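You operate a simulated robot arm through the tools that you are given. There is no shell and no other tool. Be economical: measure what you need, move in short steps, check, and stop when the job is done.

Carry out the task below with a simulated robot arm. There is one attempt and no reset: what you move stays moved.

Task
Put things in order on the dining table top. At the end: the orange peg stands on top of the purple mocha pod; the clear herb shaker (marked "HERB MIX") stands on top of the white yogurt tub (marked "PLAIN YOGURT"); the green peg stands on top of the brown toffee pod; the pink berry bottle (marked "BERRY DRINK") stands where the clear herb shaker stood; the red cloth stands where the pink berry bottle stood; whatever was shut is shut again. Leave all else as you found it, and nothing knocked over.

It is judged by the outcome, as a careful person would: the job done as asked, and still so three seconds after it is handed in. It fails if anything else is knocked over, pushed out of place, dropped, spilled or broken. Flat cloth is picked up by pressing the open fingertips on it (5 to 10 N) and closing them slowly along it; thin cloth reads only 2 to 8 mm in the jaws.

Robot
A 5-joint arm with a two-finger parallel gripper, fixed in place. Base frame: the origin is at the foot of the arm, x ahead of it, y to its left, z up; the work surface is at about z = 0. Units: cm, rad, N and s.
With the tool pointing down near the work surface it reaches from about 26 to 68 cm from the base axis. Its first joint turns from -1.152 to 1.152 rad. The tool tilts only in the upright plane through the base axis and itself; it spins freely about its own axis. Payload 2.9 kg.
The TCP is the grasp point between the finger pads, 3 cm short of the fingertips. In the tool frame z runs along the fingers and y along their closing line. Largest opening 11 cm; finger width 2, thickness 1; the body of the gripper, 4.8 by 11.2 cm, starts 5.5 cm behind the TCP.
Orientation is that of the tool frame in the base frame, as a unit quaternion [x, y, z, w]. With the fingers straight down and closing along the base's y, the tool's x points along the base's -x, its y along +y and its z along -z.

Tools
- The arm moves only by the tool jog_arm. Its argument "increments" is a list that holds one entry, the list of rows, each a list of 7 numbers: the shift along the tool's x, y, z in units of 250 mm (1.0 is 250 mm), then the turn, a rotation vector about the tool's x, y, z in units of 120 degrees (1.0 is 120 degrees), then the gripper command, from -1 (fully open) to 1 (shut), values between in proportion. In form: [[[dx, dy, dz, ax, ay, az, gripper], ...]]. A call has 1 to 10 rows; each row is the pose to reach, as a shift and turn from the pose commanded when the call began, along the tool's axes at that moment. A call with a number of a shift or a turn outside -1 to 1 is refused whole. A row lasts 0.2 s, in which the tool goes at most 5 cm and 0.15 rad; a call with a longer step from one row to the next is refused whole, and so is a gripper value outside its range. Where a pose cannot be reached the arm comes as near as it can. A force on the tool above 40 N (or 10 N above the force at the start of the call, whichever is more), or a blocked arm, ends the call early, and 0.2 s more pass. The fingers move at their own pace (about 10.8 cm/s each) and stop on an object; they squeeze with about 44 N. The grip force told is the motor's: it shows also when the fingers shut on nothing. Time passes only in rows, and 0.2 s behind the last, so rows that repeat a pose let the fingers close. The reply holds the time, the measured pose of the TCP, the force on the tool along the base axes, the opening and the grip force, in the units named above and with some noise.
- Cameras (640 x 400 px; columns grow to the right, rows downward): "scene" is fixed at [2.29, -47.19, 59.59]; the picture's right is [0.78, -0.62, 0.00], its down [-0.39, -0.49, -0.78] and it looks along [0.48, 0.61, -0.63] (base axes); focal length 258 px, centre (320, 200). "wrist" rides on the gripper at [7.2, 1.7, -10.3] in the tool frame; the picture's right is [-0.23, 0.97, 0.00], its down [-0.76, -0.18, -0.62] and it looks along [-0.61, -0.14, 0.78] (tool axes); focal length 222 px, centre (320, 200). There is no depth. A picture from a camera that has moved, and an enlarged one, comes with that camera's place and axes in the base frame and with its lens. The place of the scene camera against the robot may be out by one fixed shift of up to 2.5 cm in any direction.
- capture(camera): a new picture of that camera. No time passes.
- enlarge(camera, box): a new picture of the part [left, top, right, bottom] of that camera's present view, enlarged. No time passes.
- finish_job(): hands the job in; it is judged then, once.

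Work in short steps. Places have to be worked out from the pictures, the camera data and where the tool is seen: move nearer, look again, correct. Check each grasp and each placing, and mend what went wrong. You have 120 turns and 76 pictures in all, those below and enlarged ones among them. Open the gripper and draw the arm clear of the work before you hand the job in, unless the task says otherwise; then end with one line.

The tools are called after ">>>" as a command line: name --argument value ..., lists and objects as JSON in quotes. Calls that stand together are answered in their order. jog_arm: Moves the arm, as the interface text tells. Its arguments: {"type":"object","properties":{"increments":{"type":"array","items":{"type":"array","items":{"type":"array","items":{"type":"number"}}}}},"required":["increments"]} The other tools are called the same way: capture (camera) takes a picture; enlarge (camera, box) takes an enlarged picture of a part of a camera's view; finish_job () hands the job in.

At the start:

```text
t: 0.0
tool_pos: [44.64, 5.32, 39.86]
ee_rot: [0.0, 1.0, 0.0, 0.0]
ft_force: [-0.2, 0.0, -0.1]
width: 11.03
grasp_force: 0.0
```

scene: 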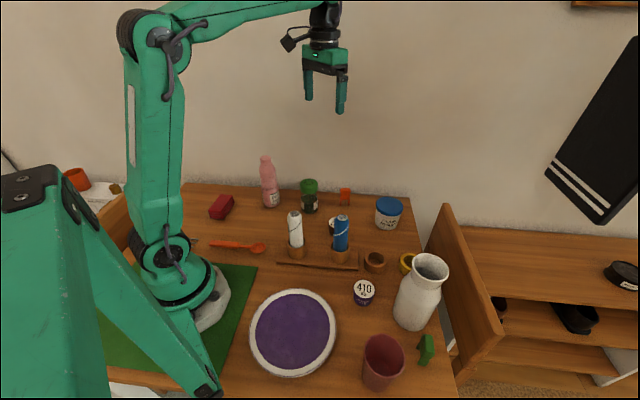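
wrist: 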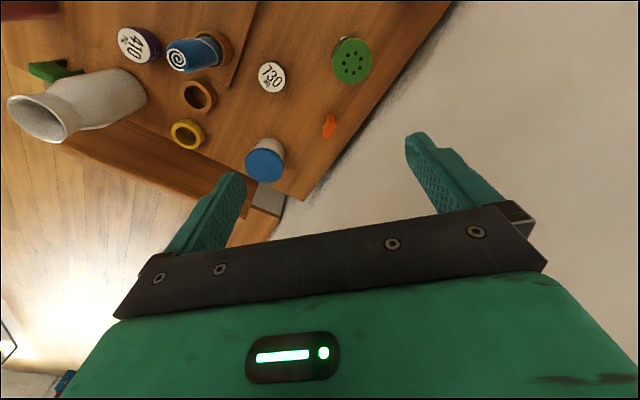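

I'll look closer at the table to identify the objects before moving.

>>> enlarge --camera "scene" --box '[190, 140, 350, 240]'

>>> enlarge --camera "scene" --box '[300, 170, 460, 270]'

>>> enlarge --camera "scene" --box '[300, 250, 540, 400]'

>>> enlarge --camera "wrist" --box '[0, 0, 400, 250]'

```text
4.00 times, centred on (270, 190) of scene
camera zoom: at [2.29, -47.19, 59.59], right [0.78, -0.62, 0.0], down [-0.39, -0.49, -0.78], along [0.48, 0.61, -0.63], focal length 1034 px, centre (520, 240)
```

zoom: 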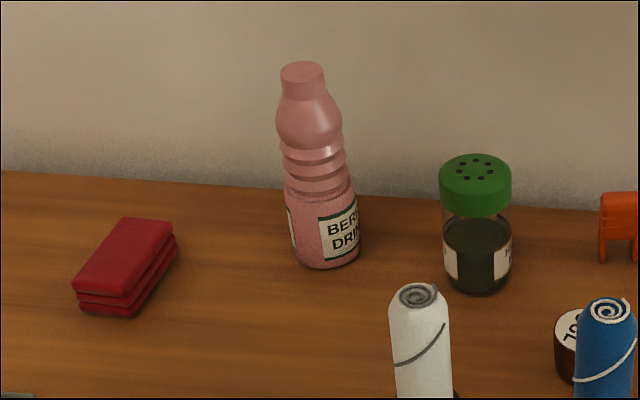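

```text
4.00 times, centred on (380, 220) of scene
camera zoom: at [2.29, -47.19, 59.59], right [0.78, -0.62, 0.0], down [-0.39, -0.49, -0.78], along [0.48, 0.61, -0.63], focal length 1034 px, centre (80, 120)
```

zoom: 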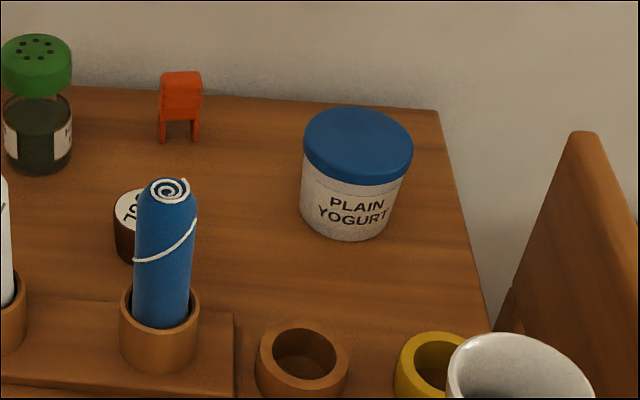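

```text
2.67 times, centred on (420, 325) of scene
camera zoom: at [2.29, -47.19, 59.59], right [0.78, -0.62, 0.0], down [-0.39, -0.49, -0.78], along [0.48, 0.61, -0.63], focal length 689 px, centre (53, -133)
```

zoom: 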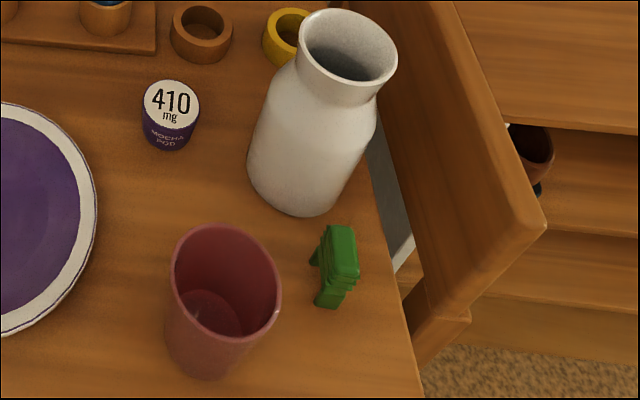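

```text
1.60 times, centred on (200, 125) of wrist
camera zoom: at [37.47, 6.97, 50.23], right [0.23, 0.97, 0.0], down [0.76, -0.18, 0.62], along [0.61, -0.14, -0.78], focal length 355 px, centre (512, 320)
```

zoom: 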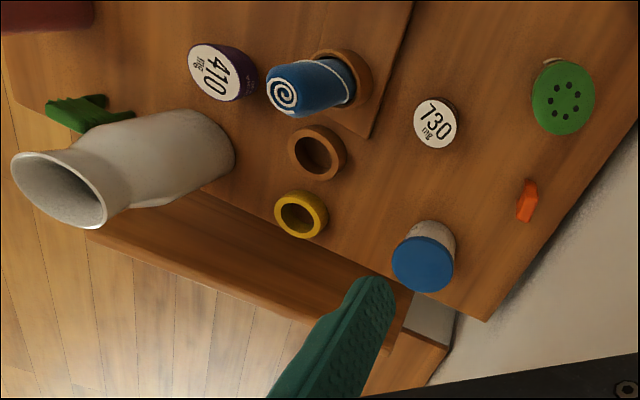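

Rough places from the scene view: herb shaker ≈ (43,10), bottle ≈ (34,21), cloth ≈ (18,28), orange peg ≈ (54,4), yogurt ≈ (58,-12), toffee pod "730" ≈ (42,-2), mocha pod ≈ (33,-26), green peg ≈ (32,-43). I'll move lower and nearer to look with the wrist camera.

>>> jog_arm --increments '[[[0.08, 0.05, 0.13, 0, 0, 0, -1], [0.16, 0.1, 0.26, 0, 0, 0, -1], [0.24, 0.15, 0.39, 0, 0, 0, -1], [0.32, 0.2, 0.52, 0, 0, 0, -1], [0.32, 0.2, 0.52, 0, 0, 0, -1]]]'

>>> capture --camera "wrist"

```text
t: 1.2
tool_pos: [36.62, 10.59, 26.65]
ee_rot: [0.0, 1.0, 0.0, 0.0]
ft_force: [0.7, -0.4, 0.0]
width: 11.01
grasp_force: 0.2
```

```text
69 pictures are left
camera wrist: at [29.5, 12.32, 36.98], right [0.23, 0.97, 0.0], down [0.76, -0.18, 0.62], along [0.61, -0.14, -0.78], focal length 222 px, centre (320, 200)
```

wrist: 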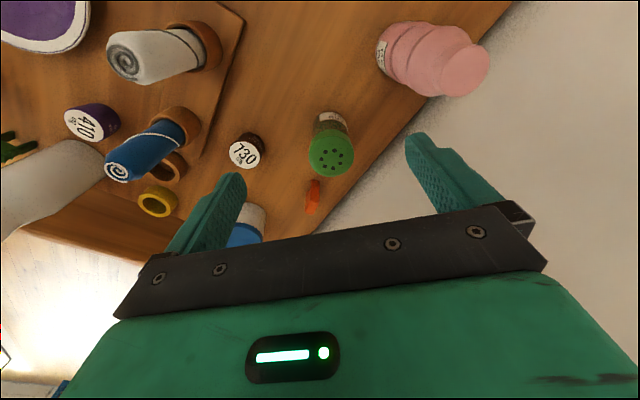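

The two wrist views put the shaker at ≈ (43.3, 10.7), top z ≈ 10.3. I move above it and look again.

>>> jog_arm --increments '[[[-0.09, 0, 0.13, 0, 0, 0, -1], [-0.18, 0.005, 0.26, 0, 0, 0, -1], [-0.268, 0.01, 0.4, 0, 0, 0, -1], [-0.268, 0.01, 0.4, 0, 0, 0, -1]]]'

>>> capture --camera "wrist"

>>> enlarge --camera "scene" --box '[190, 100, 430, 250]'

```text
t: 2.2
tool_pos: [43.27, 10.38, 16.96]
ee_rot: [0.0, 1.0, 0.0, 0.001]
ft_force: [0.3, -0.1, 0.3]
width: 10.98
grasp_force: 0.0
```

```text
68 pictures are left
camera wrist: at [36.12, 12.12, 27.32], right [0.23, 0.97, 0.0], down [0.76, -0.18, 0.62], along [0.61, -0.14, -0.78], focal length 222 px, centre (320, 200)
```

wrist: 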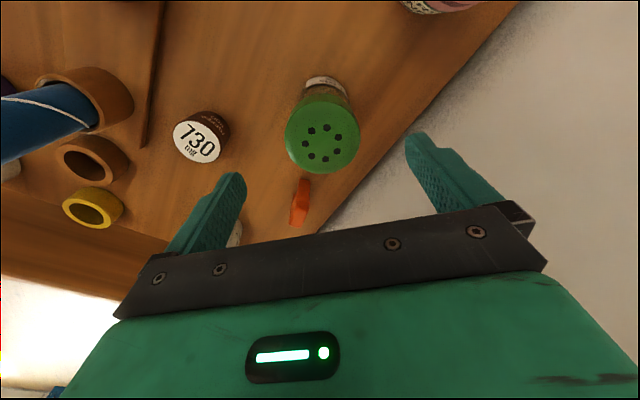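

```text
2.67 times, centred on (310, 175) of scene
camera zoom: at [2.29, -47.19, 59.59], right [0.78, -0.62, 0.0], down [-0.39, -0.49, -0.78], along [0.48, 0.61, -0.63], focal length 689 px, centre (347, 267)
```

zoom: 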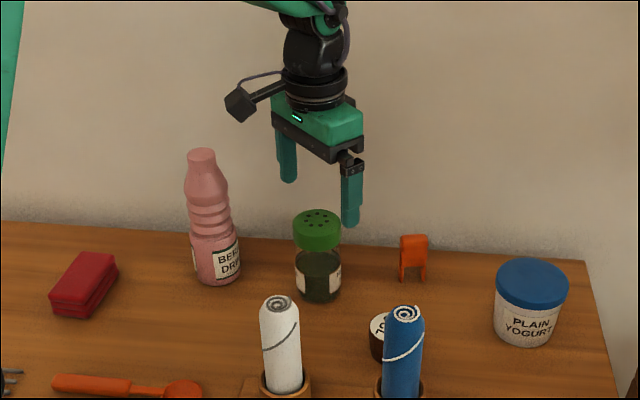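

Shaker is at ≈ (43.4, 10.8). Descend to z ≈ 5.8 and close.

>>> jog_arm --increments '[[[-0.006, 0.016, 0.14, 0, 0, 0, -1], [-0.006, 0.016, 0.28, 0, 0, 0, -1], [-0.006, 0.016, 0.38, 0, 0, 0, -1], [-0.006, 0.016, 0.444, 0, 0, 0, -1], [-0.006, 0.016, 0.444, 0, 0, 0, -1], [-0.006, 0.016, 0.444, 0, 0, 0, 1], [-0.006, 0.016, 0.444, 0, 0, 0, 1], [-0.006, 0.016, 0.444, 0, 0, 0, 1]]]'

>>> capture --camera "wrist"

```text
t: 4.0
tool_pos: [43.48, 10.71, 6.11]
ee_rot: [0.001, 1.0, -0.001, 0.0]
ft_force: [-0.8, 0.7, -0.7]
width: 5.77
grasp_force: 43.8
```

```text
66 pictures are left
camera wrist: at [36.27, 12.49, 16.43], right [0.23, 0.97, 0.0], down [0.76, -0.18, 0.62], along [0.61, -0.14, -0.78], focal length 222 px, centre (320, 200)
```

wrist: 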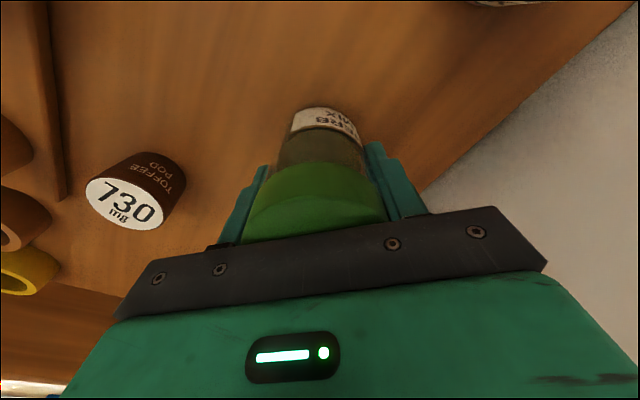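

Shaker is gripped (5.8 cm). Lift and carry toward the yogurt tub, stopping short for a look.

>>> jog_arm --increments '[[[0, 0, -0.1, 0, 0, 0, 1], [0, 0, -0.28, 0, 0, 0, 1], [0, 0, -0.46, 0, 0, 0, 1], [0, 0, -0.64, 0, 0, 0, 1], [-0.07, -0.166, -0.64, 0, 0, 0, 1], [-0.14, -0.332, -0.64, 0, 0, 0, 1], [-0.21, -0.498, -0.64, 0, 0, 0, 1], [-0.28, -0.664, -0.64, 0, 0, 0, 1], [-0.34, -0.828, -0.64, 0, 0, 0, 1], [-0.34, -0.828, -0.64, 0, 0, 0, 1]]]'

>>> capture --camera "wrist"

>>> enlarge --camera "scene" --box '[260, 100, 500, 250]'

```text
t: 6.2
tool_pos: [52.02, -10.11, 22.0]
ee_rot: [0.0, 1.0, 0.0, 0.0]
ft_force: [0.1, -0.2, -2.4]
width: 5.8
grasp_force: 43.7
```

```text
65 pictures are left
camera wrist: at [44.79, -8.36, 32.37], right [0.23, 0.97, 0.0], down [0.76, -0.18, 0.62], along [0.61, -0.14, -0.78], focal length 222 px, centre (320, 200)
```

wrist: 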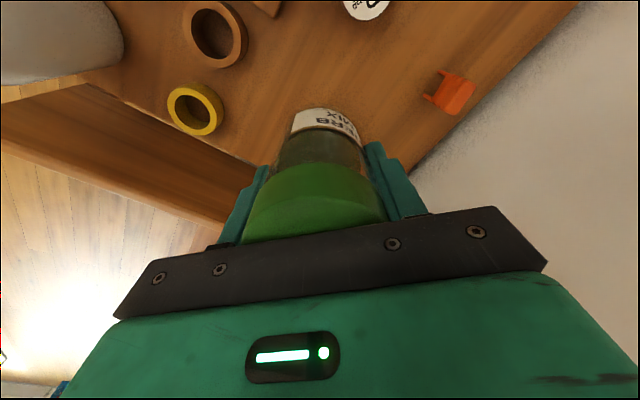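

```text
2.67 times, centred on (380, 175) of scene
camera zoom: at [2.29, -47.19, 59.59], right [0.78, -0.62, 0.0], down [-0.39, -0.49, -0.78], along [0.48, 0.61, -0.63], focal length 689 px, centre (160, 267)
```

zoom: 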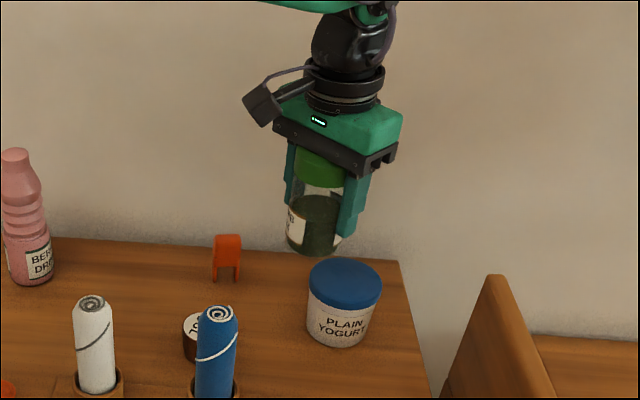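

Scene-camera shift calibrated from the held shaker at ≈ (+1.1,+1.6,0); triangulating gives the yogurt lid at ≈ (58.9, -10.4), top z ≈ 6.9. I move above it to z 15.5 and check.

>>> jog_arm --increments '[[[-0.14, -0.006, 0, 0, 0, 0, 1], [-0.276, -0.012, 0, 0, 0, 0, 1], [-0.276, -0.012, 0.14, 0, 0, 0, 1], [-0.276, -0.012, 0.26, 0, 0, 0, 1], [-0.276, -0.012, 0.26, 0, 0, 0, 1]]]'

>>> enlarge --camera "scene" --box '[300, 130, 460, 230]'

>>> capture --camera "wrist"

```text
t: 7.4
tool_pos: [58.93, -10.0, 15.24]
ee_rot: [0.0, 1.0, 0.001, 0.0]
ft_force: [0.1, -1.0, -0.3]
width: 5.81
grasp_force: 44.3
```

```text
4.00 times, centred on (380, 180) of scene
camera zoom: at [2.29, -47.19, 59.59], right [0.78, -0.62, 0.0], down [-0.39, -0.49, -0.78], along [0.48, 0.61, -0.63], focal length 1034 px, centre (80, 280)
```

zoom: 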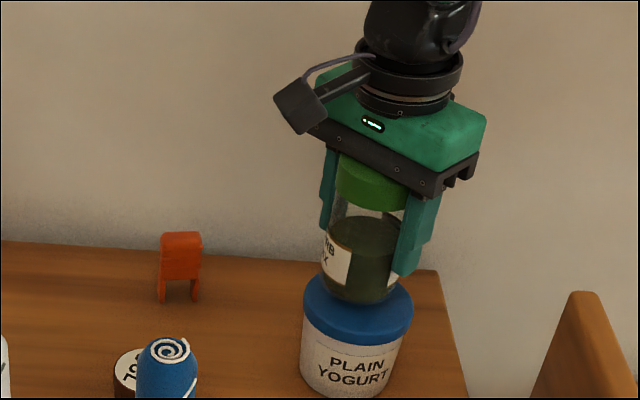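

```text
62 pictures are left
camera wrist: at [51.72, -8.37, 25.56], right [0.23, 0.97, 0.0], down [0.76, -0.18, 0.62], along [0.61, -0.14, -0.78], focal length 222 px, centre (320, 200)
```

wrist: 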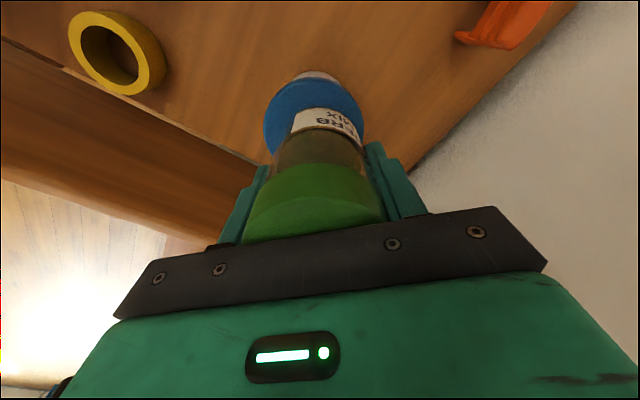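

Alignment is good (lid centre ≈ (58.6,-10.45)); a 0.4 cm y-correction, then lower slowly to near contact.

>>> jog_arm --increments '[[[0.006, -0.016, 0.02, 0, 0, 0, 1], [0.008, -0.018, 0.04, 0, 0, 0, 1], [0.008, -0.018, 0.06, 0, 0, 0, 1], [0.008, -0.018, 0.075, 0, 0, 0, 1], [0.008, -0.018, 0.08, 0, 0, 0, 1], [0.008, -0.018, 0.08, 0, 0, 0, 1]]]'

```text
t: 8.7
tool_pos: [59.06, -10.71, 13.91]
ee_rot: [0.0, 1.0, -0.001, 0.006]
ft_force: [-0.9, 0.7, 3.2]
width: 5.75
grasp_force: 44.4
stopped in row 6: the force on the tool passed its limit (the readings are from after the stop); the commanded pose is now the measured one
```

The motion stopped at z 13.9 on a force, likely contact with the lid; I look.

>>> enlarge --camera "scene" --box '[340, 155, 436, 215]'

>>> capture --camera "wrist"

```text
6.67 times, centred on (388, 185) of scene
camera zoom: at [2.29, -47.19, 59.59], right [0.78, -0.62, 0.0], down [-0.39, -0.49, -0.78], along [0.48, 0.61, -0.63], focal length 1723 px, centre (-133, 300)
```

zoom: 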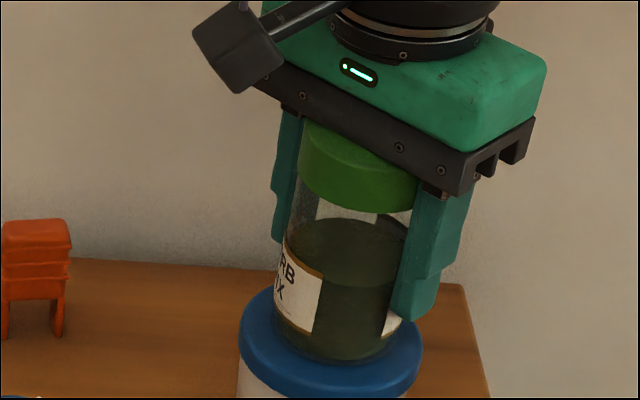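

```text
60 pictures are left
camera wrist: at [51.69, -8.85, 24.22], right [0.23, 0.97, 0.0], down [0.75, -0.18, 0.63], along [0.62, -0.14, -0.77], focal length 222 px, centre (320, 200)
```

wrist: 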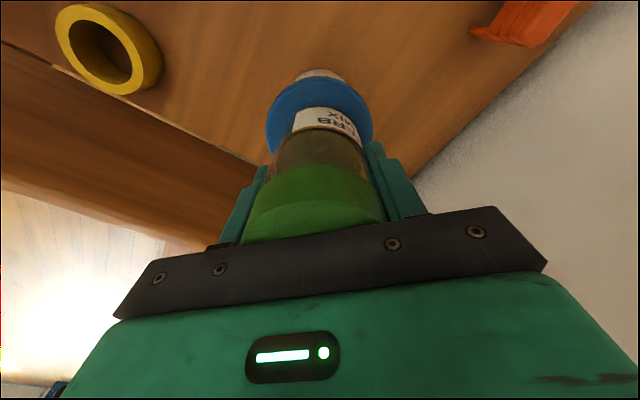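

It stands on the lid in contact. I level the tiny tilt, open modestly and then rise clear.

>>> jog_arm --increments '[[[0, 0, 0, 0, 0.0057, 0, 1], [0, 0, 0.004, 0, 0.0057, 0, 1], [0, 0, 0.004, 0, 0.0057, 0, -0.3], [0, 0, 0.004, 0, 0.0057, 0, -0.45], [0, 0, 0.004, 0, 0.0057, 0, -0.45]]]'

>>> capture --camera "wrist"

```text
t: 9.9
tool_pos: [59.02, -10.61, 13.95]
ee_rot: [-0.001, 1.0, 0.0, 0.001]
ft_force: [-4.3, 0.6, 23.2]
width: 7.94
grasp_force: 0.1
```

```text
59 pictures are left
camera wrist: at [51.81, -8.88, 24.23], right [0.23, 0.97, 0.0], down [0.76, -0.18, 0.63], along [0.61, -0.14, -0.78], focal length 222 px, centre (320, 200)
```

wrist: 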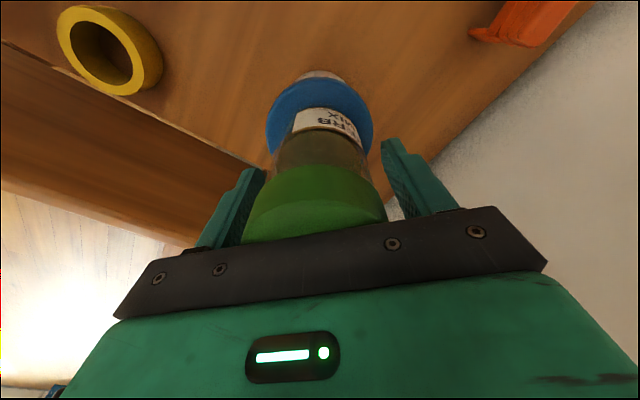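

The palm is pressing the cap top (23 N), so raise gently straight up with the fingers fully opened.

>>> jog_arm --increments '[[[0, 0, -0.01, 0, 0, 0, -0.7], [0, 0, -0.03, 0, 0, 0, -1], [0, 0, -0.06, 0, 0, 0, -1], [0, 0, -0.14, 0, 0, 0, -1], [0, 0, -0.3, 0, 0, 0, -1], [0, 0, -0.46, 0, 0, 0, -1], [0, 0, -0.6, 0, 0, 0, -1], [0, 0, -0.6, 0, 0, 0, -1]]]'

>>> capture --camera "wrist"

>>> enlarge --camera "scene" --box '[300, 130, 460, 230]'

```text
t: 11.7
tool_pos: [58.98, -10.52, 28.97]
ee_rot: [0.0, 1.0, 0.0, -0.001]
ft_force: [-0.2, -0.4, 0.0]
width: 11.01
grasp_force: 0.2
```

```text
58 pictures are left
camera wrist: at [51.83, -8.65, 39.32], right [0.23, 0.97, 0.0], down [0.76, -0.18, 0.62], along [0.61, -0.14, -0.78], focal length 222 px, centre (320, 200)
```

wrist: 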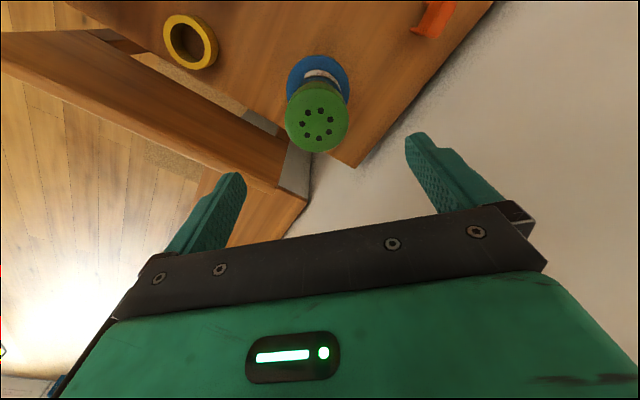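

```text
4.00 times, centred on (380, 180) of scene
camera zoom: at [2.29, -47.19, 59.59], right [0.78, -0.62, 0.0], down [-0.39, -0.49, -0.78], along [0.48, 0.61, -0.63], focal length 1034 px, centre (80, 280)
```

zoom: 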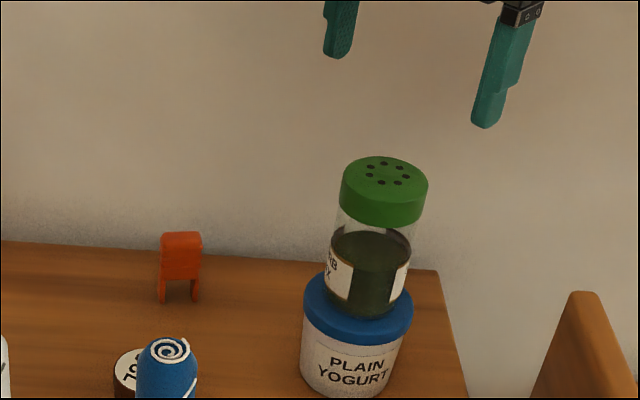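

The shaker stands square on the tub. Next the bottle (≈ (34.1, 21.2), about 19 cm tall): swing over toward it at safe height.

>>> jog_arm --increments '[[[0.12, 0.12, -0.01, 0, 0, 0, -1], [0.24, 0.24, -0.02, 0, 0, 0, -1], [0.36, 0.36, -0.03, 0, 0, 0, -1], [0.48, 0.48, -0.04, 0, 0, 0, -1], [0.6, 0.6, -0.05, 0, 0, 0, -1], [0.72, 0.72, -0.06, 0, 0, 0, -1], [0.84, 0.84, -0.07, 0, 0, 0, -1], [0.96, 0.96, -0.08, 0, 0, 0, -1], [0.96, 0.96, -0.08, 0, 0, 0, -1]]]'

>>> jog_arm --increments '[[[0.12, 0.12, 0, 0, 0, 0, -1], [0.24, 0.25, 0, 0, 0, 0, -1], [0.24, 0.25, 0, 0, 0, 0, -1]]]'

>>> capture --camera "wrist"

```text
t: 13.7
tool_pos: [34.94, 13.25, 30.84]
ee_rot: [-0.001, 1.0, 0.0, -0.001]
ft_force: [0.6, -0.9, 0.4]
width: 11.0
grasp_force: 0.0
```

```text
t: 14.5
tool_pos: [28.81, 19.4, 31.25]
ee_rot: [-0.001, 1.0, -0.001, -0.001]
ft_force: [-0.9, -0.6, 0.4]
width: 11.0
grasp_force: 0.1
```

```text
56 pictures are left
camera wrist: at [21.56, 21.16, 41.53], right [0.23, 0.97, 0.0], down [0.76, -0.18, 0.62], along [0.61, -0.14, -0.78], focal length 222 px, centre (320, 200)
```

wrist: 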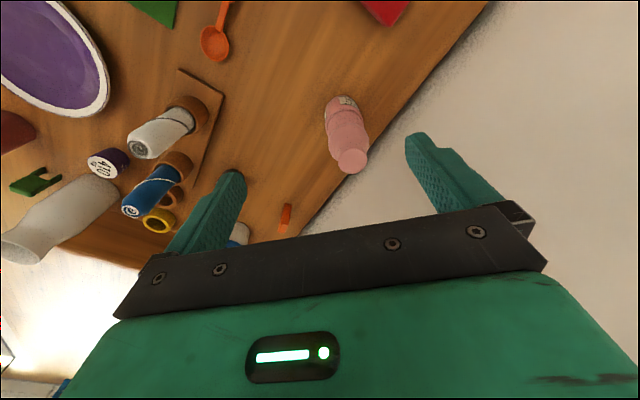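

Bottle top reads ≈ (34.2, 22.0). Move over it at z 25.5 and recheck.

>>> jog_arm --increments '[[[-0.11, 0.05, 0, 0, 0, 0, -1], [-0.212, 0.1, 0, 0, 0, 0, -1], [-0.212, 0.1, 0.12, 0, 0, 0, -1], [-0.212, 0.1, 0.23, 0, 0, 0, -1], [-0.212, 0.1, 0.23, 0, 0, 0, -1]]]'

>>> capture --camera "wrist"

>>> enlarge --camera "scene" --box '[190, 100, 350, 200]'

```text
t: 15.7
tool_pos: [34.45, 22.19, 25.1]
ee_rot: [-0.001, 1.0, 0.0, -0.001]
ft_force: [-0.9, 0.4, 0.3]
width: 10.98
grasp_force: 0.1
```

```text
55 pictures are left
camera wrist: at [27.26, 23.89, 35.42], right [0.23, 0.97, 0.0], down [0.76, -0.18, 0.62], along [0.61, -0.14, -0.78], focal length 222 px, centre (320, 200)
```

wrist: 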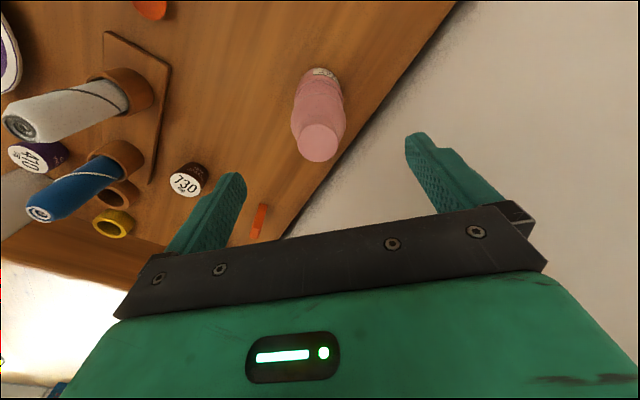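

```text
4.00 times, centred on (270, 150) of scene
camera zoom: at [2.29, -47.19, 59.59], right [0.78, -0.62, 0.0], down [-0.39, -0.49, -0.78], along [0.48, 0.61, -0.63], focal length 1034 px, centre (520, 400)
```

zoom: 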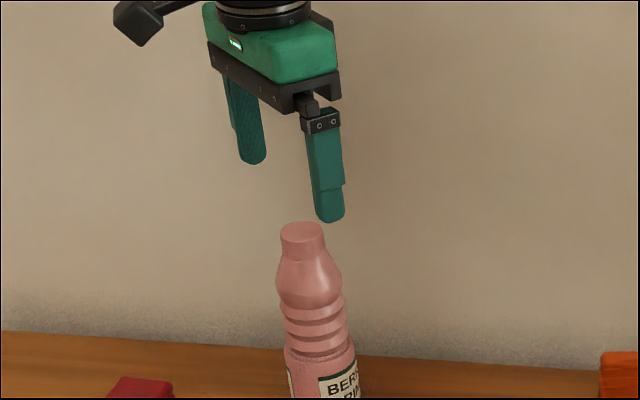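

Bottle axis ≈ (34.3, 22.1), top ≈ 18.8; tool is centred. Descend to z ≈ 14.4 and close.

>>> jog_arm --increments '[[[0.005, 0, 0.13, 0, 0, 0, -1], [0.005, 0, 0.26, 0, 0, 0, -1], [0.005, 0, 0.36, 0, 0, 0, -1], [0.005, 0, 0.428, 0, 0, 0, -1], [0.005, 0, 0.428, 0, 0, 0, -1], [0.005, 0, 0.428, 0, 0, 0, 1], [0.005, 0, 0.428, 0, 0, 0, 1], [0.005, 0, 0.428, 0, 0, 0, 1]]]'

>>> enlarge --camera "scene" --box '[190, 120, 350, 220]'

```text
t: 17.5
tool_pos: [34.11, 22.22, 14.42]
ee_rot: [-0.002, 1.0, -0.001, -0.001]
ft_force: [-0.5, -0.6, -0.8]
width: 4.97
grasp_force: 43.9
```

```text
4.00 times, centred on (270, 170) of scene
camera zoom: at [2.29, -47.19, 59.59], right [0.78, -0.62, 0.0], down [-0.39, -0.49, -0.78], along [0.48, 0.61, -0.63], focal length 1034 px, centre (520, 320)
```

zoom: 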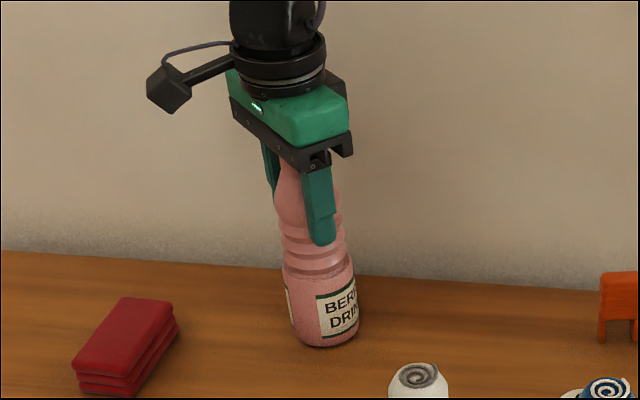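

Gripped at 5.0 cm. Lift 6 cm and carry to the shaker's old spot (43.4, 10.75), holding just above for a check.

>>> jog_arm --increments '[[[0, 0, -0.06, 0, 0, 0, 1], [0, 0, -0.16, 0, 0, 0, 1], [0, 0, -0.24, 0, 0, 0, 1], [-0.12, -0.15, -0.24, 0, 0, 0, 1], [-0.24, -0.3, -0.24, 0, 0, 0, 1], [-0.372, -0.458, -0.24, 0, 0, 0, 1], [-0.372, -0.458, -0.16, 0, 0, 0, 1], [-0.372, -0.458, -0.08, 0, 0, 0, 1], [-0.372, -0.458, -0.08, 0, 0, 0, 1]]]'

>>> enlarge --camera "scene" --box '[220, 120, 380, 220]'

```text
refused: row 6 steps farther than a row can; nothing moved
```

```text
4.00 times, centred on (300, 170) of scene
camera zoom: at [2.29, -47.19, 59.59], right [0.78, -0.62, 0.0], down [-0.39, -0.49, -0.78], along [0.48, 0.61, -0.63], focal length 1034 px, centre (400, 320)
```

zoom: 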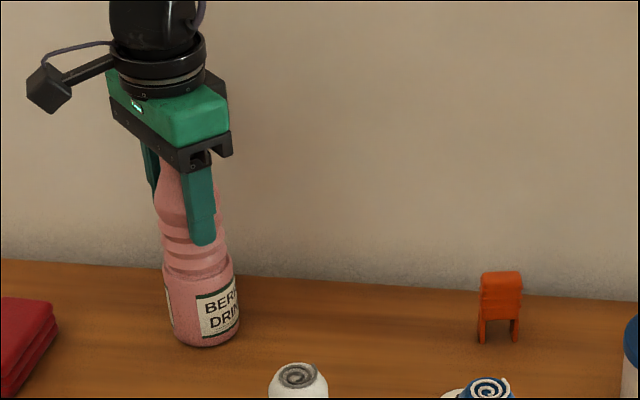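

A step was slightly too long; same move with finer steps.

>>> jog_arm --increments '[[[0, 0, -0.06, 0, 0, 0, 1], [0, 0, -0.16, 0, 0, 0, 1], [0, 0, -0.24, 0, 0, 0, 1], [-0.093, -0.114, -0.24, 0, 0, 0, 1], [-0.186, -0.229, -0.24, 0, 0, 0, 1], [-0.279, -0.343, -0.24, 0, 0, 0, 1], [-0.372, -0.458, -0.24, 0, 0, 0, 1], [-0.372, -0.458, -0.16, 0, 0, 0, 1], [-0.372, -0.458, -0.08, 0, 0, 0, 1], [-0.372, -0.458, -0.08, 0, 0, 0, 1]]]'

>>> enlarge --camera "scene" --box '[220, 120, 380, 220]'

```text
t: 19.7
tool_pos: [43.47, 10.54, 16.21]
ee_rot: [-0.001, 1.0, 0.001, -0.001]
ft_force: [-0.1, -0.2, -1.2]
width: 4.95
grasp_force: 44.1
```

```text
4.00 times, centred on (300, 170) of scene
camera zoom: at [2.29, -47.19, 59.59], right [0.78, -0.62, 0.0], down [-0.39, -0.49, -0.78], along [0.48, 0.61, -0.63], focal length 1034 px, centre (400, 320)
```

zoom: 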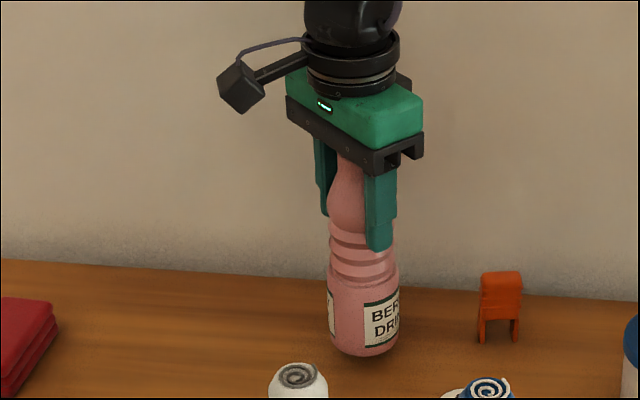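

Bottle hangs upright over the spot, ~1.8 cm up. Lower in small steps to contact.

>>> jog_arm --increments '[[[0, 0.006, 0.02, 0, 0, 0, 1], [0, 0.006, 0.04, 0, 0, 0, 1], [0, 0.006, 0.055, 0, 0, 0, 1], [0, 0.006, 0.066, 0, 0, 0, 1], [0, 0.006, 0.07, 0, 0, 0, 1], [0, 0.006, 0.07, 0, 0, 0, 1]]]'

```text
t: 21.1
tool_pos: [43.4, 10.96, 14.65]
ee_rot: [-0.001, 1.0, 0.0, -0.001]
ft_force: [0.5, -1.0, -0.5]
width: 4.95
grasp_force: 44.0
```

Probably touching or a hair above; lower 0.2 cm more and read the force.

>>> jog_arm --increments '[[[0, 0, 0.005, 0, 0, 0, 1], [0, 0, 0.01, 0, 0, 0, 1], [0, 0, 0.01, 0, 0, 0, 1]]]'

```text
t: 21.9
tool_pos: [43.36, 10.92, 14.5]
ee_rot: [-0.001, 1.0, 0.0, -0.002]
ft_force: [-0.2, 0.1, 0.1]
width: 4.94
grasp_force: 44.2
```

Still about grasp height with the load just vanishing; one more 0.15 cm to confirm contact.

>>> jog_arm --increments '[[[0, 0, 0.004, 0, 0, 0, 1], [0, 0, 0.008, 0, 0, 0, 1], [0, 0, 0.008, 0, 0, 0, 1]]]'

```text
t: 22.7
tool_pos: [43.43, 10.78, 14.2]
ee_rot: [-0.001, 1.0, 0.0, -0.001]
ft_force: [1.2, 0.4, 0.0]
width: 4.94
grasp_force: 44.4
```

>>> enlarge --camera "scene" --box '[270, 160, 350, 210]'

>>> jog_arm --increments '[[[0, 0, 0.004, 0, 0, 0, 1], [0, 0, 0.008, 0, 0, 0, 1], [0, 0, 0.008, 0, 0, 0, 1]]]'

```text
8.00 times, centred on (310, 185) of scene
camera zoom: at [2.29, -47.19, 59.59], right [0.78, -0.62, 0.0], down [-0.39, -0.49, -0.78], along [0.48, 0.61, -0.63], focal length 2068 px, centre (400, 320)
```

zoom: 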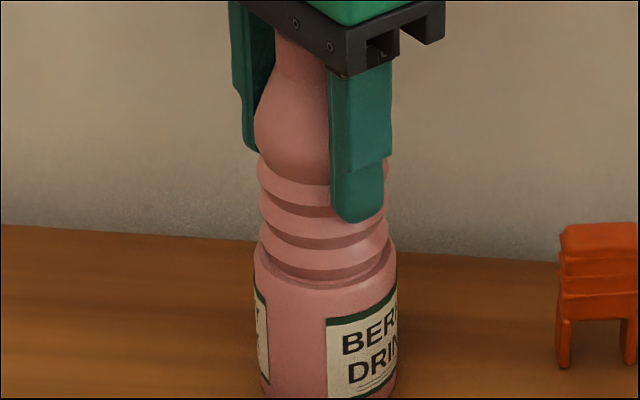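

```text
t: 23.5
tool_pos: [43.5, 10.94, 13.96]
ee_rot: [-0.001, 1.0, 0.0, -0.001]
ft_force: [-0.1, -0.2, -1.1]
width: 4.94
grasp_force: 43.9
```

No contact force yet; continue lowering in tiny steps.

>>> jog_arm --increments '[[[0, 0, 0.006, 0, 0, 0, 1], [0, 0, 0.012, 0, 0, 0, 1], [0, 0, 0.016, 0, 0, 0, 1], [0, 0, 0.016, 0, 0, 0, 1]]]'

>>> enlarge --camera "scene" --box '[270, 175, 350, 225]'

```text
t: 24.5
tool_pos: [43.43, 10.82, 13.41]
ee_rot: [0.0, 1.0, 0.0, 0.0]
ft_force: [0.2, -0.5, -0.7]
width: 4.94
grasp_force: 43.9
```

```text
8.00 times, centred on (310, 200) of scene
camera zoom: at [2.29, -47.19, 59.59], right [0.78, -0.62, 0.0], down [-0.39, -0.49, -0.78], along [0.48, 0.61, -0.63], focal length 2068 px, centre (400, 200)
```

zoom: 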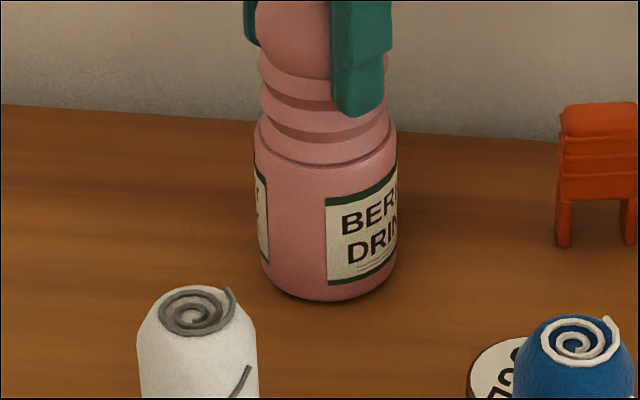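

By pixels the base is still ~0.4 cm up; keep lowering.

>>> jog_arm --increments '[[[0, 0, 0.006, 0, 0, 0, 1], [0, 0, 0.012, 0, 0, 0, 1], [0, 0, 0.012, 0, 0, 0, 1]]]'

>>> jog_arm --increments '[[[0, 0, 0.004, 0, 0, 0, 1], [0, 0, 0.008, 0, 0, 0, 1], [0, 0, 0.008, 0, 0, 0, 1]]]'

```text
t: 25.3
tool_pos: [43.42, 11.0, 13.27]
ee_rot: [-0.002, 1.0, 0.0, 0.0]
ft_force: [0.6, 0.9, -0.8]
width: 4.91
grasp_force: 44.3
```

```text
t: 26.1
tool_pos: [43.43, 10.74, 13.14]
ee_rot: [0.0, 1.0, 0.0, -0.001]
ft_force: [0.0, 0.0, -0.5]
width: 4.89
grasp_force: 44.2
```

>>> enlarge --camera "scene" --box '[270, 160, 350, 210]'

>>> enlarge --camera "scene" --box '[270, 175, 350, 225]'

```text
8.00 times, centred on (310, 185) of scene
camera zoom: at [2.29, -47.19, 59.59], right [0.78, -0.62, 0.0], down [-0.39, -0.49, -0.78], along [0.48, 0.61, -0.63], focal length 2068 px, centre (400, 320)
```

zoom: 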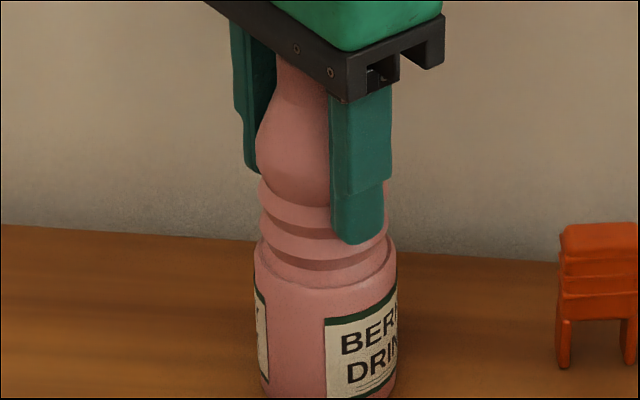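

```text
8.00 times, centred on (310, 200) of scene
camera zoom: at [2.29, -47.19, 59.59], right [0.78, -0.62, 0.0], down [-0.39, -0.49, -0.78], along [0.48, 0.61, -0.63], focal length 2068 px, centre (400, 200)
```

zoom: 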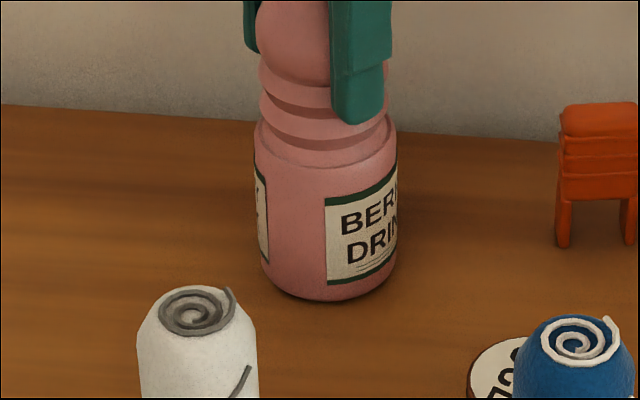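

The bottle hasn't moved in the last views: it already rests on the table and the fingers were sliding on it. Release and rise.

>>> jog_arm --increments '[[[0, 0, 0, 0, 0, 0, 0.0], [0, 0, 0, 0, 0, 0, -0.5], [0, 0, -0.01, 0, 0, 0, -1], [0, 0, -0.02, 0, 0, 0, -1], [0, 0, -0.12, 0, 0, 0, -1], [0, 0, -0.26, 0, 0, 0, -1], [0, 0, -0.42, 0, 0, 0, -1], [0, 0, -0.52, 0, 0, 0, -1], [0, 0, -0.52, 0, 0, 0, -1]]]'

>>> capture --camera "scene"

>>> capture --camera "wrist"

```text
t: 28.1
tool_pos: [43.24, 10.89, 26.13]
ee_rot: [0.0, 1.0, 0.001, -0.001]
ft_force: [0.0, -1.0, -0.3]
width: 11.0
grasp_force: 0.0
```

```text
46 pictures are left
```

scene: 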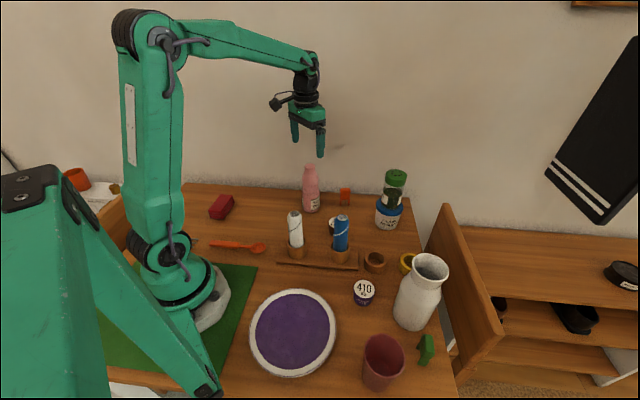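

```text
45 pictures are left
camera wrist: at [36.1, 12.65, 36.45], right [0.23, 0.97, 0.0], down [0.76, -0.18, 0.62], along [0.61, -0.14, -0.78], focal length 222 px, centre (320, 200)
```

wrist: 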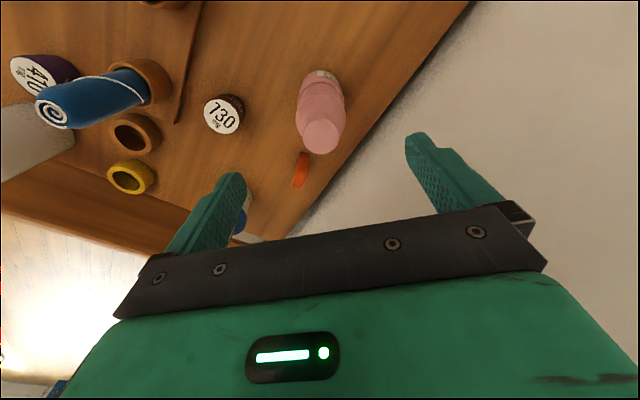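

Bottle stands well on the shaker's spot. Next the red cloth stack, estimated centre ≈ (19.1, 29.7), ~9.8×5.2×2.3 cm, long axis ≈ 48°. Move over it, spinning the tool so the jaws close across the short side.

>>> jog_arm --increments '[[[0.12, 0.094, 0, 0, 0, -0.049, -1], [0.24, 0.188, 0, 0, 0, -0.098, -1], [0.361, 0.282, 0, 0, 0, -0.147, -1], [0.482, 0.376, 0.02, 0, 0, -0.196, -1], [0.602, 0.47, 0.08, 0, 0, -0.245, -1], [0.723, 0.564, 0.17, 0, 0, -0.294, -1], [0.843, 0.658, 0.26, 0, 0, -0.343, -1], [0.964, 0.752, 0.36, 0, 0, -0.392, -1], [0.964, 0.752, 0.36, 0, 0, -0.392, -1]]]'

>>> capture --camera "wrist"

```text
t: 30.1
tool_pos: [19.39, 29.67, 17.23]
ee_rot: [-0.4, 0.916, 0.0, -0.001]
ft_force: [0.4, -0.1, 0.1]
width: 10.99
grasp_force: 0.1
```

```text
44 pictures are left
camera wrist: at [13.33, 25.6, 27.5], right [-0.56, 0.83, 0.0], down [0.65, 0.44, 0.62], along [0.52, 0.35, -0.78], focal length 222 px, centre (320, 200)
```

wrist: 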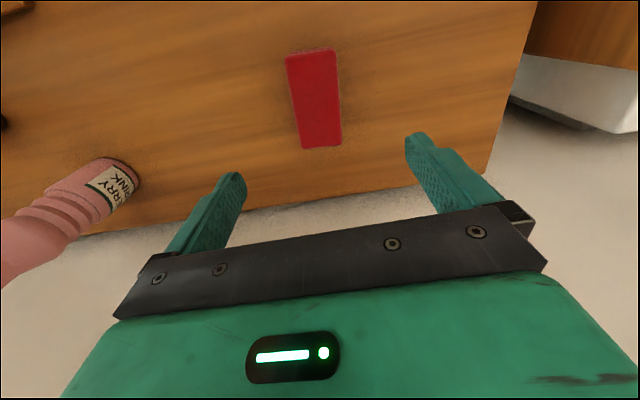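

Cloth corners give centre ≈ (19.4, 29.2), long axis ≈ 41°, width ≈ 4.7. Fine-tune spin by −6°, descend to z ≈ 3.6 and close.

>>> jog_arm --increments '[[[0.012, -0.011, 0.14, 0, 0, 0.046, -1], [0.012, -0.011, 0.28, 0, 0, 0.046, -1], [0.012, -0.011, 0.42, 0, 0, 0.046, -1], [0.012, -0.011, 0.5, 0, 0, 0.046, -1], [0.012, -0.011, 0.545, 0, 0, 0.046, -1], [0.012, -0.011, 0.545, 0, 0, 0.046, -1]]]'

>>> capture --camera "wrist"

>>> enlarge --camera "scene" --box '[170, 155, 290, 230]'

```text
t: 31.5
tool_pos: [19.38, 29.23, 3.3]
ee_rot: [-0.356, 0.935, -0.001, -0.001]
ft_force: [0.1, 0.0, -0.7]
width: 11.02
grasp_force: 0.0
```

```text
43 pictures are left
camera wrist: at [12.9, 25.69, 13.61], right [-0.48, 0.88, 0.0], down [0.69, 0.37, 0.62], along [0.55, 0.3, -0.78], focal length 222 px, centre (320, 200)
```

wrist: 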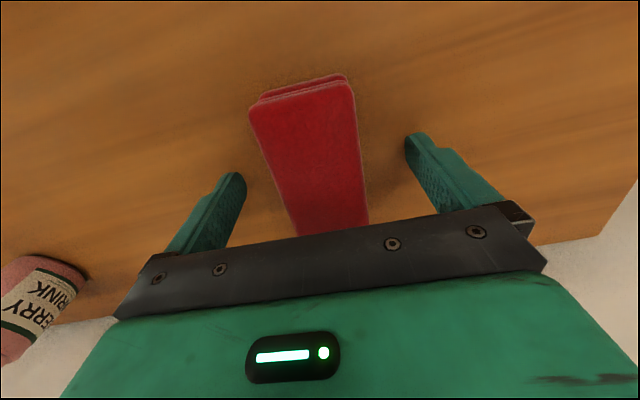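

```text
5.33 times, centred on (230, 192) of scene
camera zoom: at [2.29, -47.19, 59.59], right [0.78, -0.62, 0.0], down [-0.39, -0.49, -0.78], along [0.48, 0.61, -0.63], focal length 1379 px, centre (800, 240)
```

zoom: 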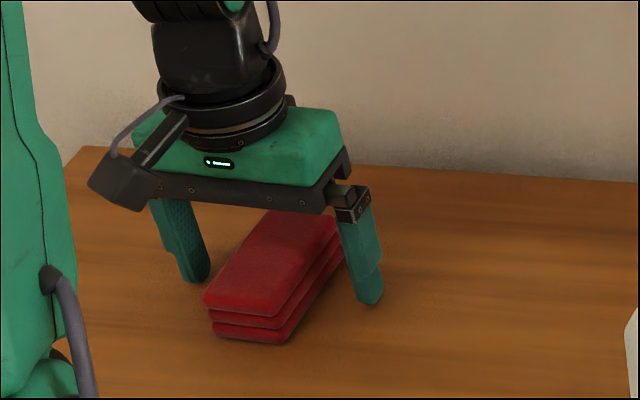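

Well centred around the folded stack. Close slowly.

>>> jog_arm --increments '[[[0, 0, 0, 0, 0, 0, -0.5], [0, 0, 0, 0, 0, 0, -0.2], [0, 0, 0, 0, 0, 0, 0.05], [0, 0, 0, 0, 0, 0, 0.2], [0, 0, 0, 0, 0, 0, 0.4], [0, 0, 0, 0, 0, 0, 0.4]]]'

>>> capture --camera "wrist"

```text
t: 32.9
tool_pos: [19.39, 29.18, 3.27]
ee_rot: [-0.355, 0.935, 0.0, 0.0]
ft_force: [-0.2, 0.4, 0.7]
width: 4.88
grasp_force: 43.5
```

```text
41 pictures are left
camera wrist: at [12.9, 25.69, 13.65], right [-0.48, 0.88, 0.0], down [0.69, 0.37, 0.62], along [0.55, 0.3, -0.78], focal length 222 px, centre (320, 200)
```

wrist: 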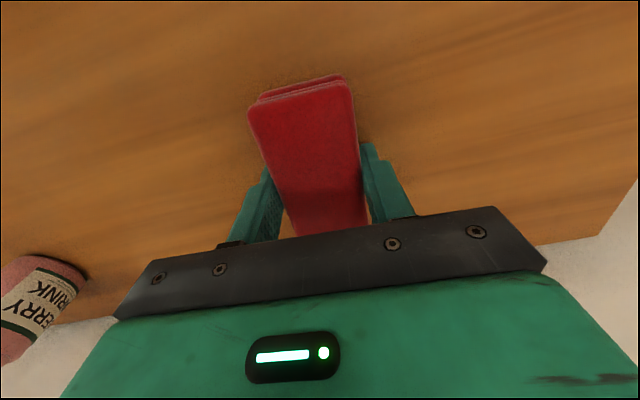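

The stack is held firmly (4.9 cm) as a block. Lift 5 cm and carry to the bottle's old spot (34.2, 22.15).

>>> jog_arm --increments '[[[0, 0, -0.06, 0, 0, 0, 1], [0, 0, -0.2, 0, 0, 0, 1], [-0.064, -0.15, -0.2, 0, 0, 0, 1], [-0.128, -0.301, -0.2, 0, 0, 0, 1], [-0.192, -0.452, -0.2, 0, 0, 0, 1], [-0.257, -0.603, -0.2, 0, 0, 0, 1], [-0.257, -0.603, -0.12, 0, 0, 0, 1], [-0.257, -0.603, -0.05, 0, 0, 0, 1], [-0.257, -0.603, -0.05, 0, 0, 0, 1]]]'

>>> enlarge --camera "scene" --box '[190, 130, 350, 230]'

```text
t: 34.9
tool_pos: [34.12, 22.21, 4.91]
ee_rot: [-0.355, 0.935, 0.0, -0.001]
ft_force: [-0.9, 0.3, -0.7]
width: 4.9
grasp_force: 43.9
```

```text
4.00 times, centred on (270, 180) of scene
camera zoom: at [2.29, -47.19, 59.59], right [0.78, -0.62, 0.0], down [-0.39, -0.49, -0.78], along [0.48, 0.61, -0.63], focal length 1034 px, centre (520, 280)
```

zoom: 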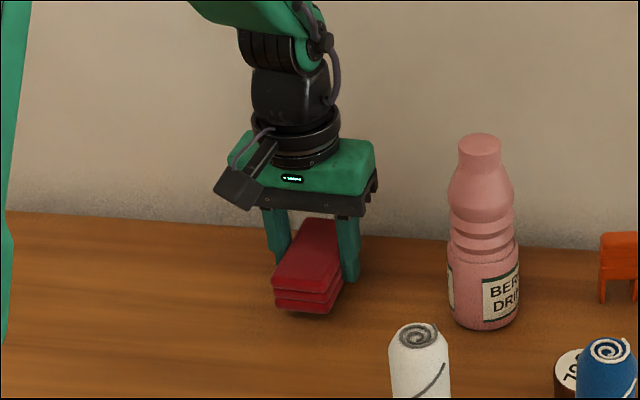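

Cloth hangs level over its spot. Lower the last ~1.5 cm and read the force.

>>> jog_arm --increments '[[[0, 0, 0.02, 0, 0, 0, 1], [0, 0, 0.04, 0, 0, 0, 1], [0, 0, 0.054, 0, 0, 0, 1], [0, 0, 0.06, 0, 0, 0, 1], [0, 0, 0.06, 0, 0, 0, 1]]]'

```text
t: 36.1
tool_pos: [34.11, 22.23, 3.2]
ee_rot: [-0.355, 0.935, -0.001, -0.001]
ft_force: [-0.6, 0.1, -0.2]
width: 4.89
grasp_force: 43.5
```

Back at grasp height (3.2–3.3), so it rests on the table. Open and rise.

>>> jog_arm --increments '[[[0, 0, 0.0, 0, 0, 0, 0.0], [0, 0, 0.0, 0, 0, 0, -0.4], [0, 0, 0.0, 0, 0, 0, -0.7], [0, 0, -0.1, 0, 0, 0, -0.7], [0, 0, -0.28, 0, 0, 0, -0.7], [0, 0, -0.46, 0, 0, 0, -0.7], [0, 0, -0.64, 0, 0, 0, -0.7], [0, 0, -0.8, 0, 0, 0, -1], [0, 0, -0.8, 0, 0, 0, -1]]]'

>>> enlarge --camera "scene" --box '[190, 130, 430, 280]'

```text
t: 38.1
tool_pos: [34.35, 22.26, 23.44]
ee_rot: [-0.354, 0.935, 0.0, -0.001]
ft_force: [0.2, -0.1, 0.0]
width: 10.98
grasp_force: 0.1
```

```text
2.67 times, centred on (310, 205) of scene
camera zoom: at [2.29, -47.19, 59.59], right [0.78, -0.62, 0.0], down [-0.39, -0.49, -0.78], along [0.48, 0.61, -0.63], focal length 689 px, centre (347, 187)
```

zoom: 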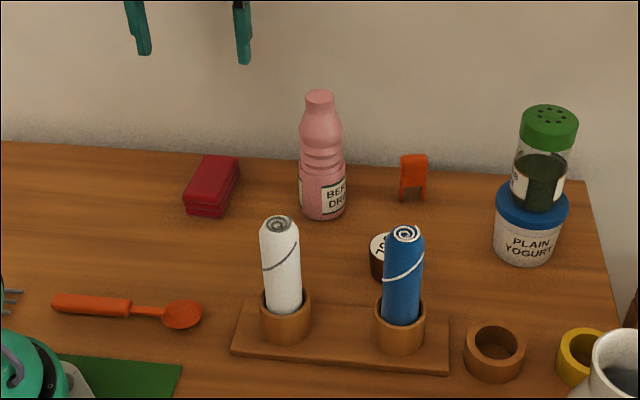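

All good so far. Next the orange peg ≈ (54.5, 4.9): travel over (raising above the bottle), spin back, and look.

>>> jog_arm --increments '[[[0, 0, -0.16, 0, 0, 0, -1], [0.009, -0.187, -0.16, 0, 0, 0.069, -1], [0.018, -0.374, -0.16, 0, 0, 0.138, -1], [0.028, -0.561, -0.16, 0, 0, 0.207, -1], [0.037, -0.748, -0.16, 0, 0, 0.276, -1], [0.047, -0.936, -0.16, 0, 0, 0.346, -1], [0.047, -0.936, 0.0, 0, 0, 0.346, -1], [0.047, -0.936, 0.16, 0, 0, 0.346, -1], [0.047, -0.936, 0.16, 0, 0, 0.346, -1]]]'

>>> capture --camera "wrist"

>>> enlarge --camera "scene" --box '[313, 177, 377, 217]'

```text
t: 40.1
tool_pos: [49.1, 3.99, 19.0]
ee_rot: [0.0, 1.0, 0.0, 0.001]
ft_force: [0.4, 0.2, 0.3]
width: 10.98
grasp_force: 0.1
```

```text
38 pictures are left
camera wrist: at [41.98, 5.62, 29.35], right [0.23, 0.97, 0.0], down [0.76, -0.18, 0.62], along [0.61, -0.14, -0.78], focal length 222 px, centre (320, 200)
```

wrist: 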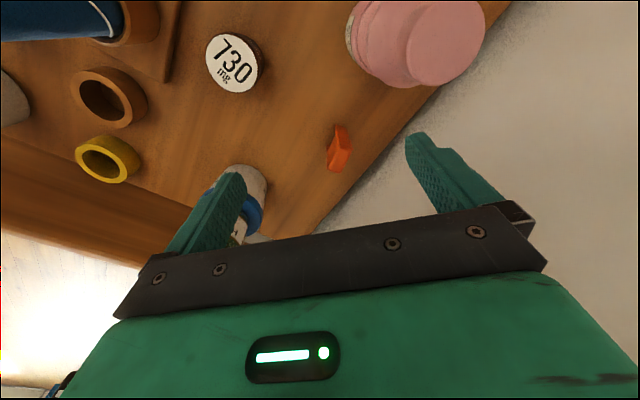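

```text
10.00 times, centred on (345, 197) of scene
camera zoom: at [2.29, -47.19, 59.59], right [0.78, -0.62, 0.0], down [-0.39, -0.49, -0.78], along [0.48, 0.61, -0.63], focal length 2585 px, centre (70, 230)
```

zoom: 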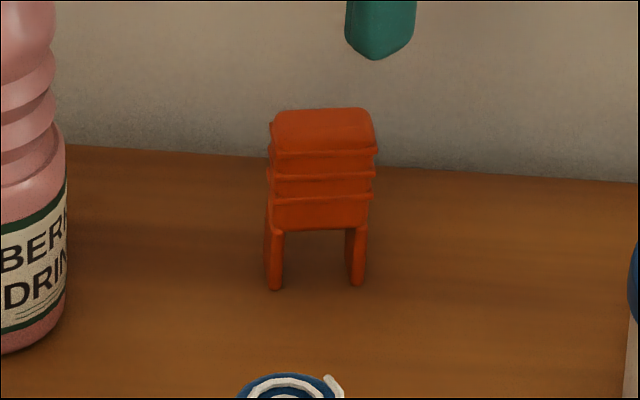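

>>> enlarge --camera "wrist" --box '[290, 100, 386, 160]'

```text
6.67 times, centred on (338, 130) of wrist
camera zoom: at [41.98, 5.62, 29.35], right [0.23, 0.97, 0.0], down [0.76, -0.18, 0.62], along [0.61, -0.14, -0.78], focal length 1481 px, centre (200, 667)
```

zoom: 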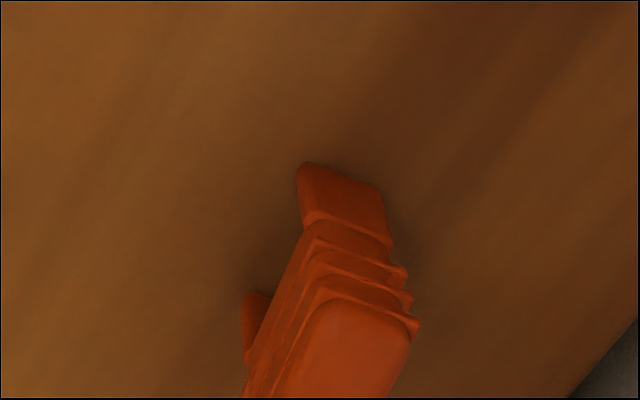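

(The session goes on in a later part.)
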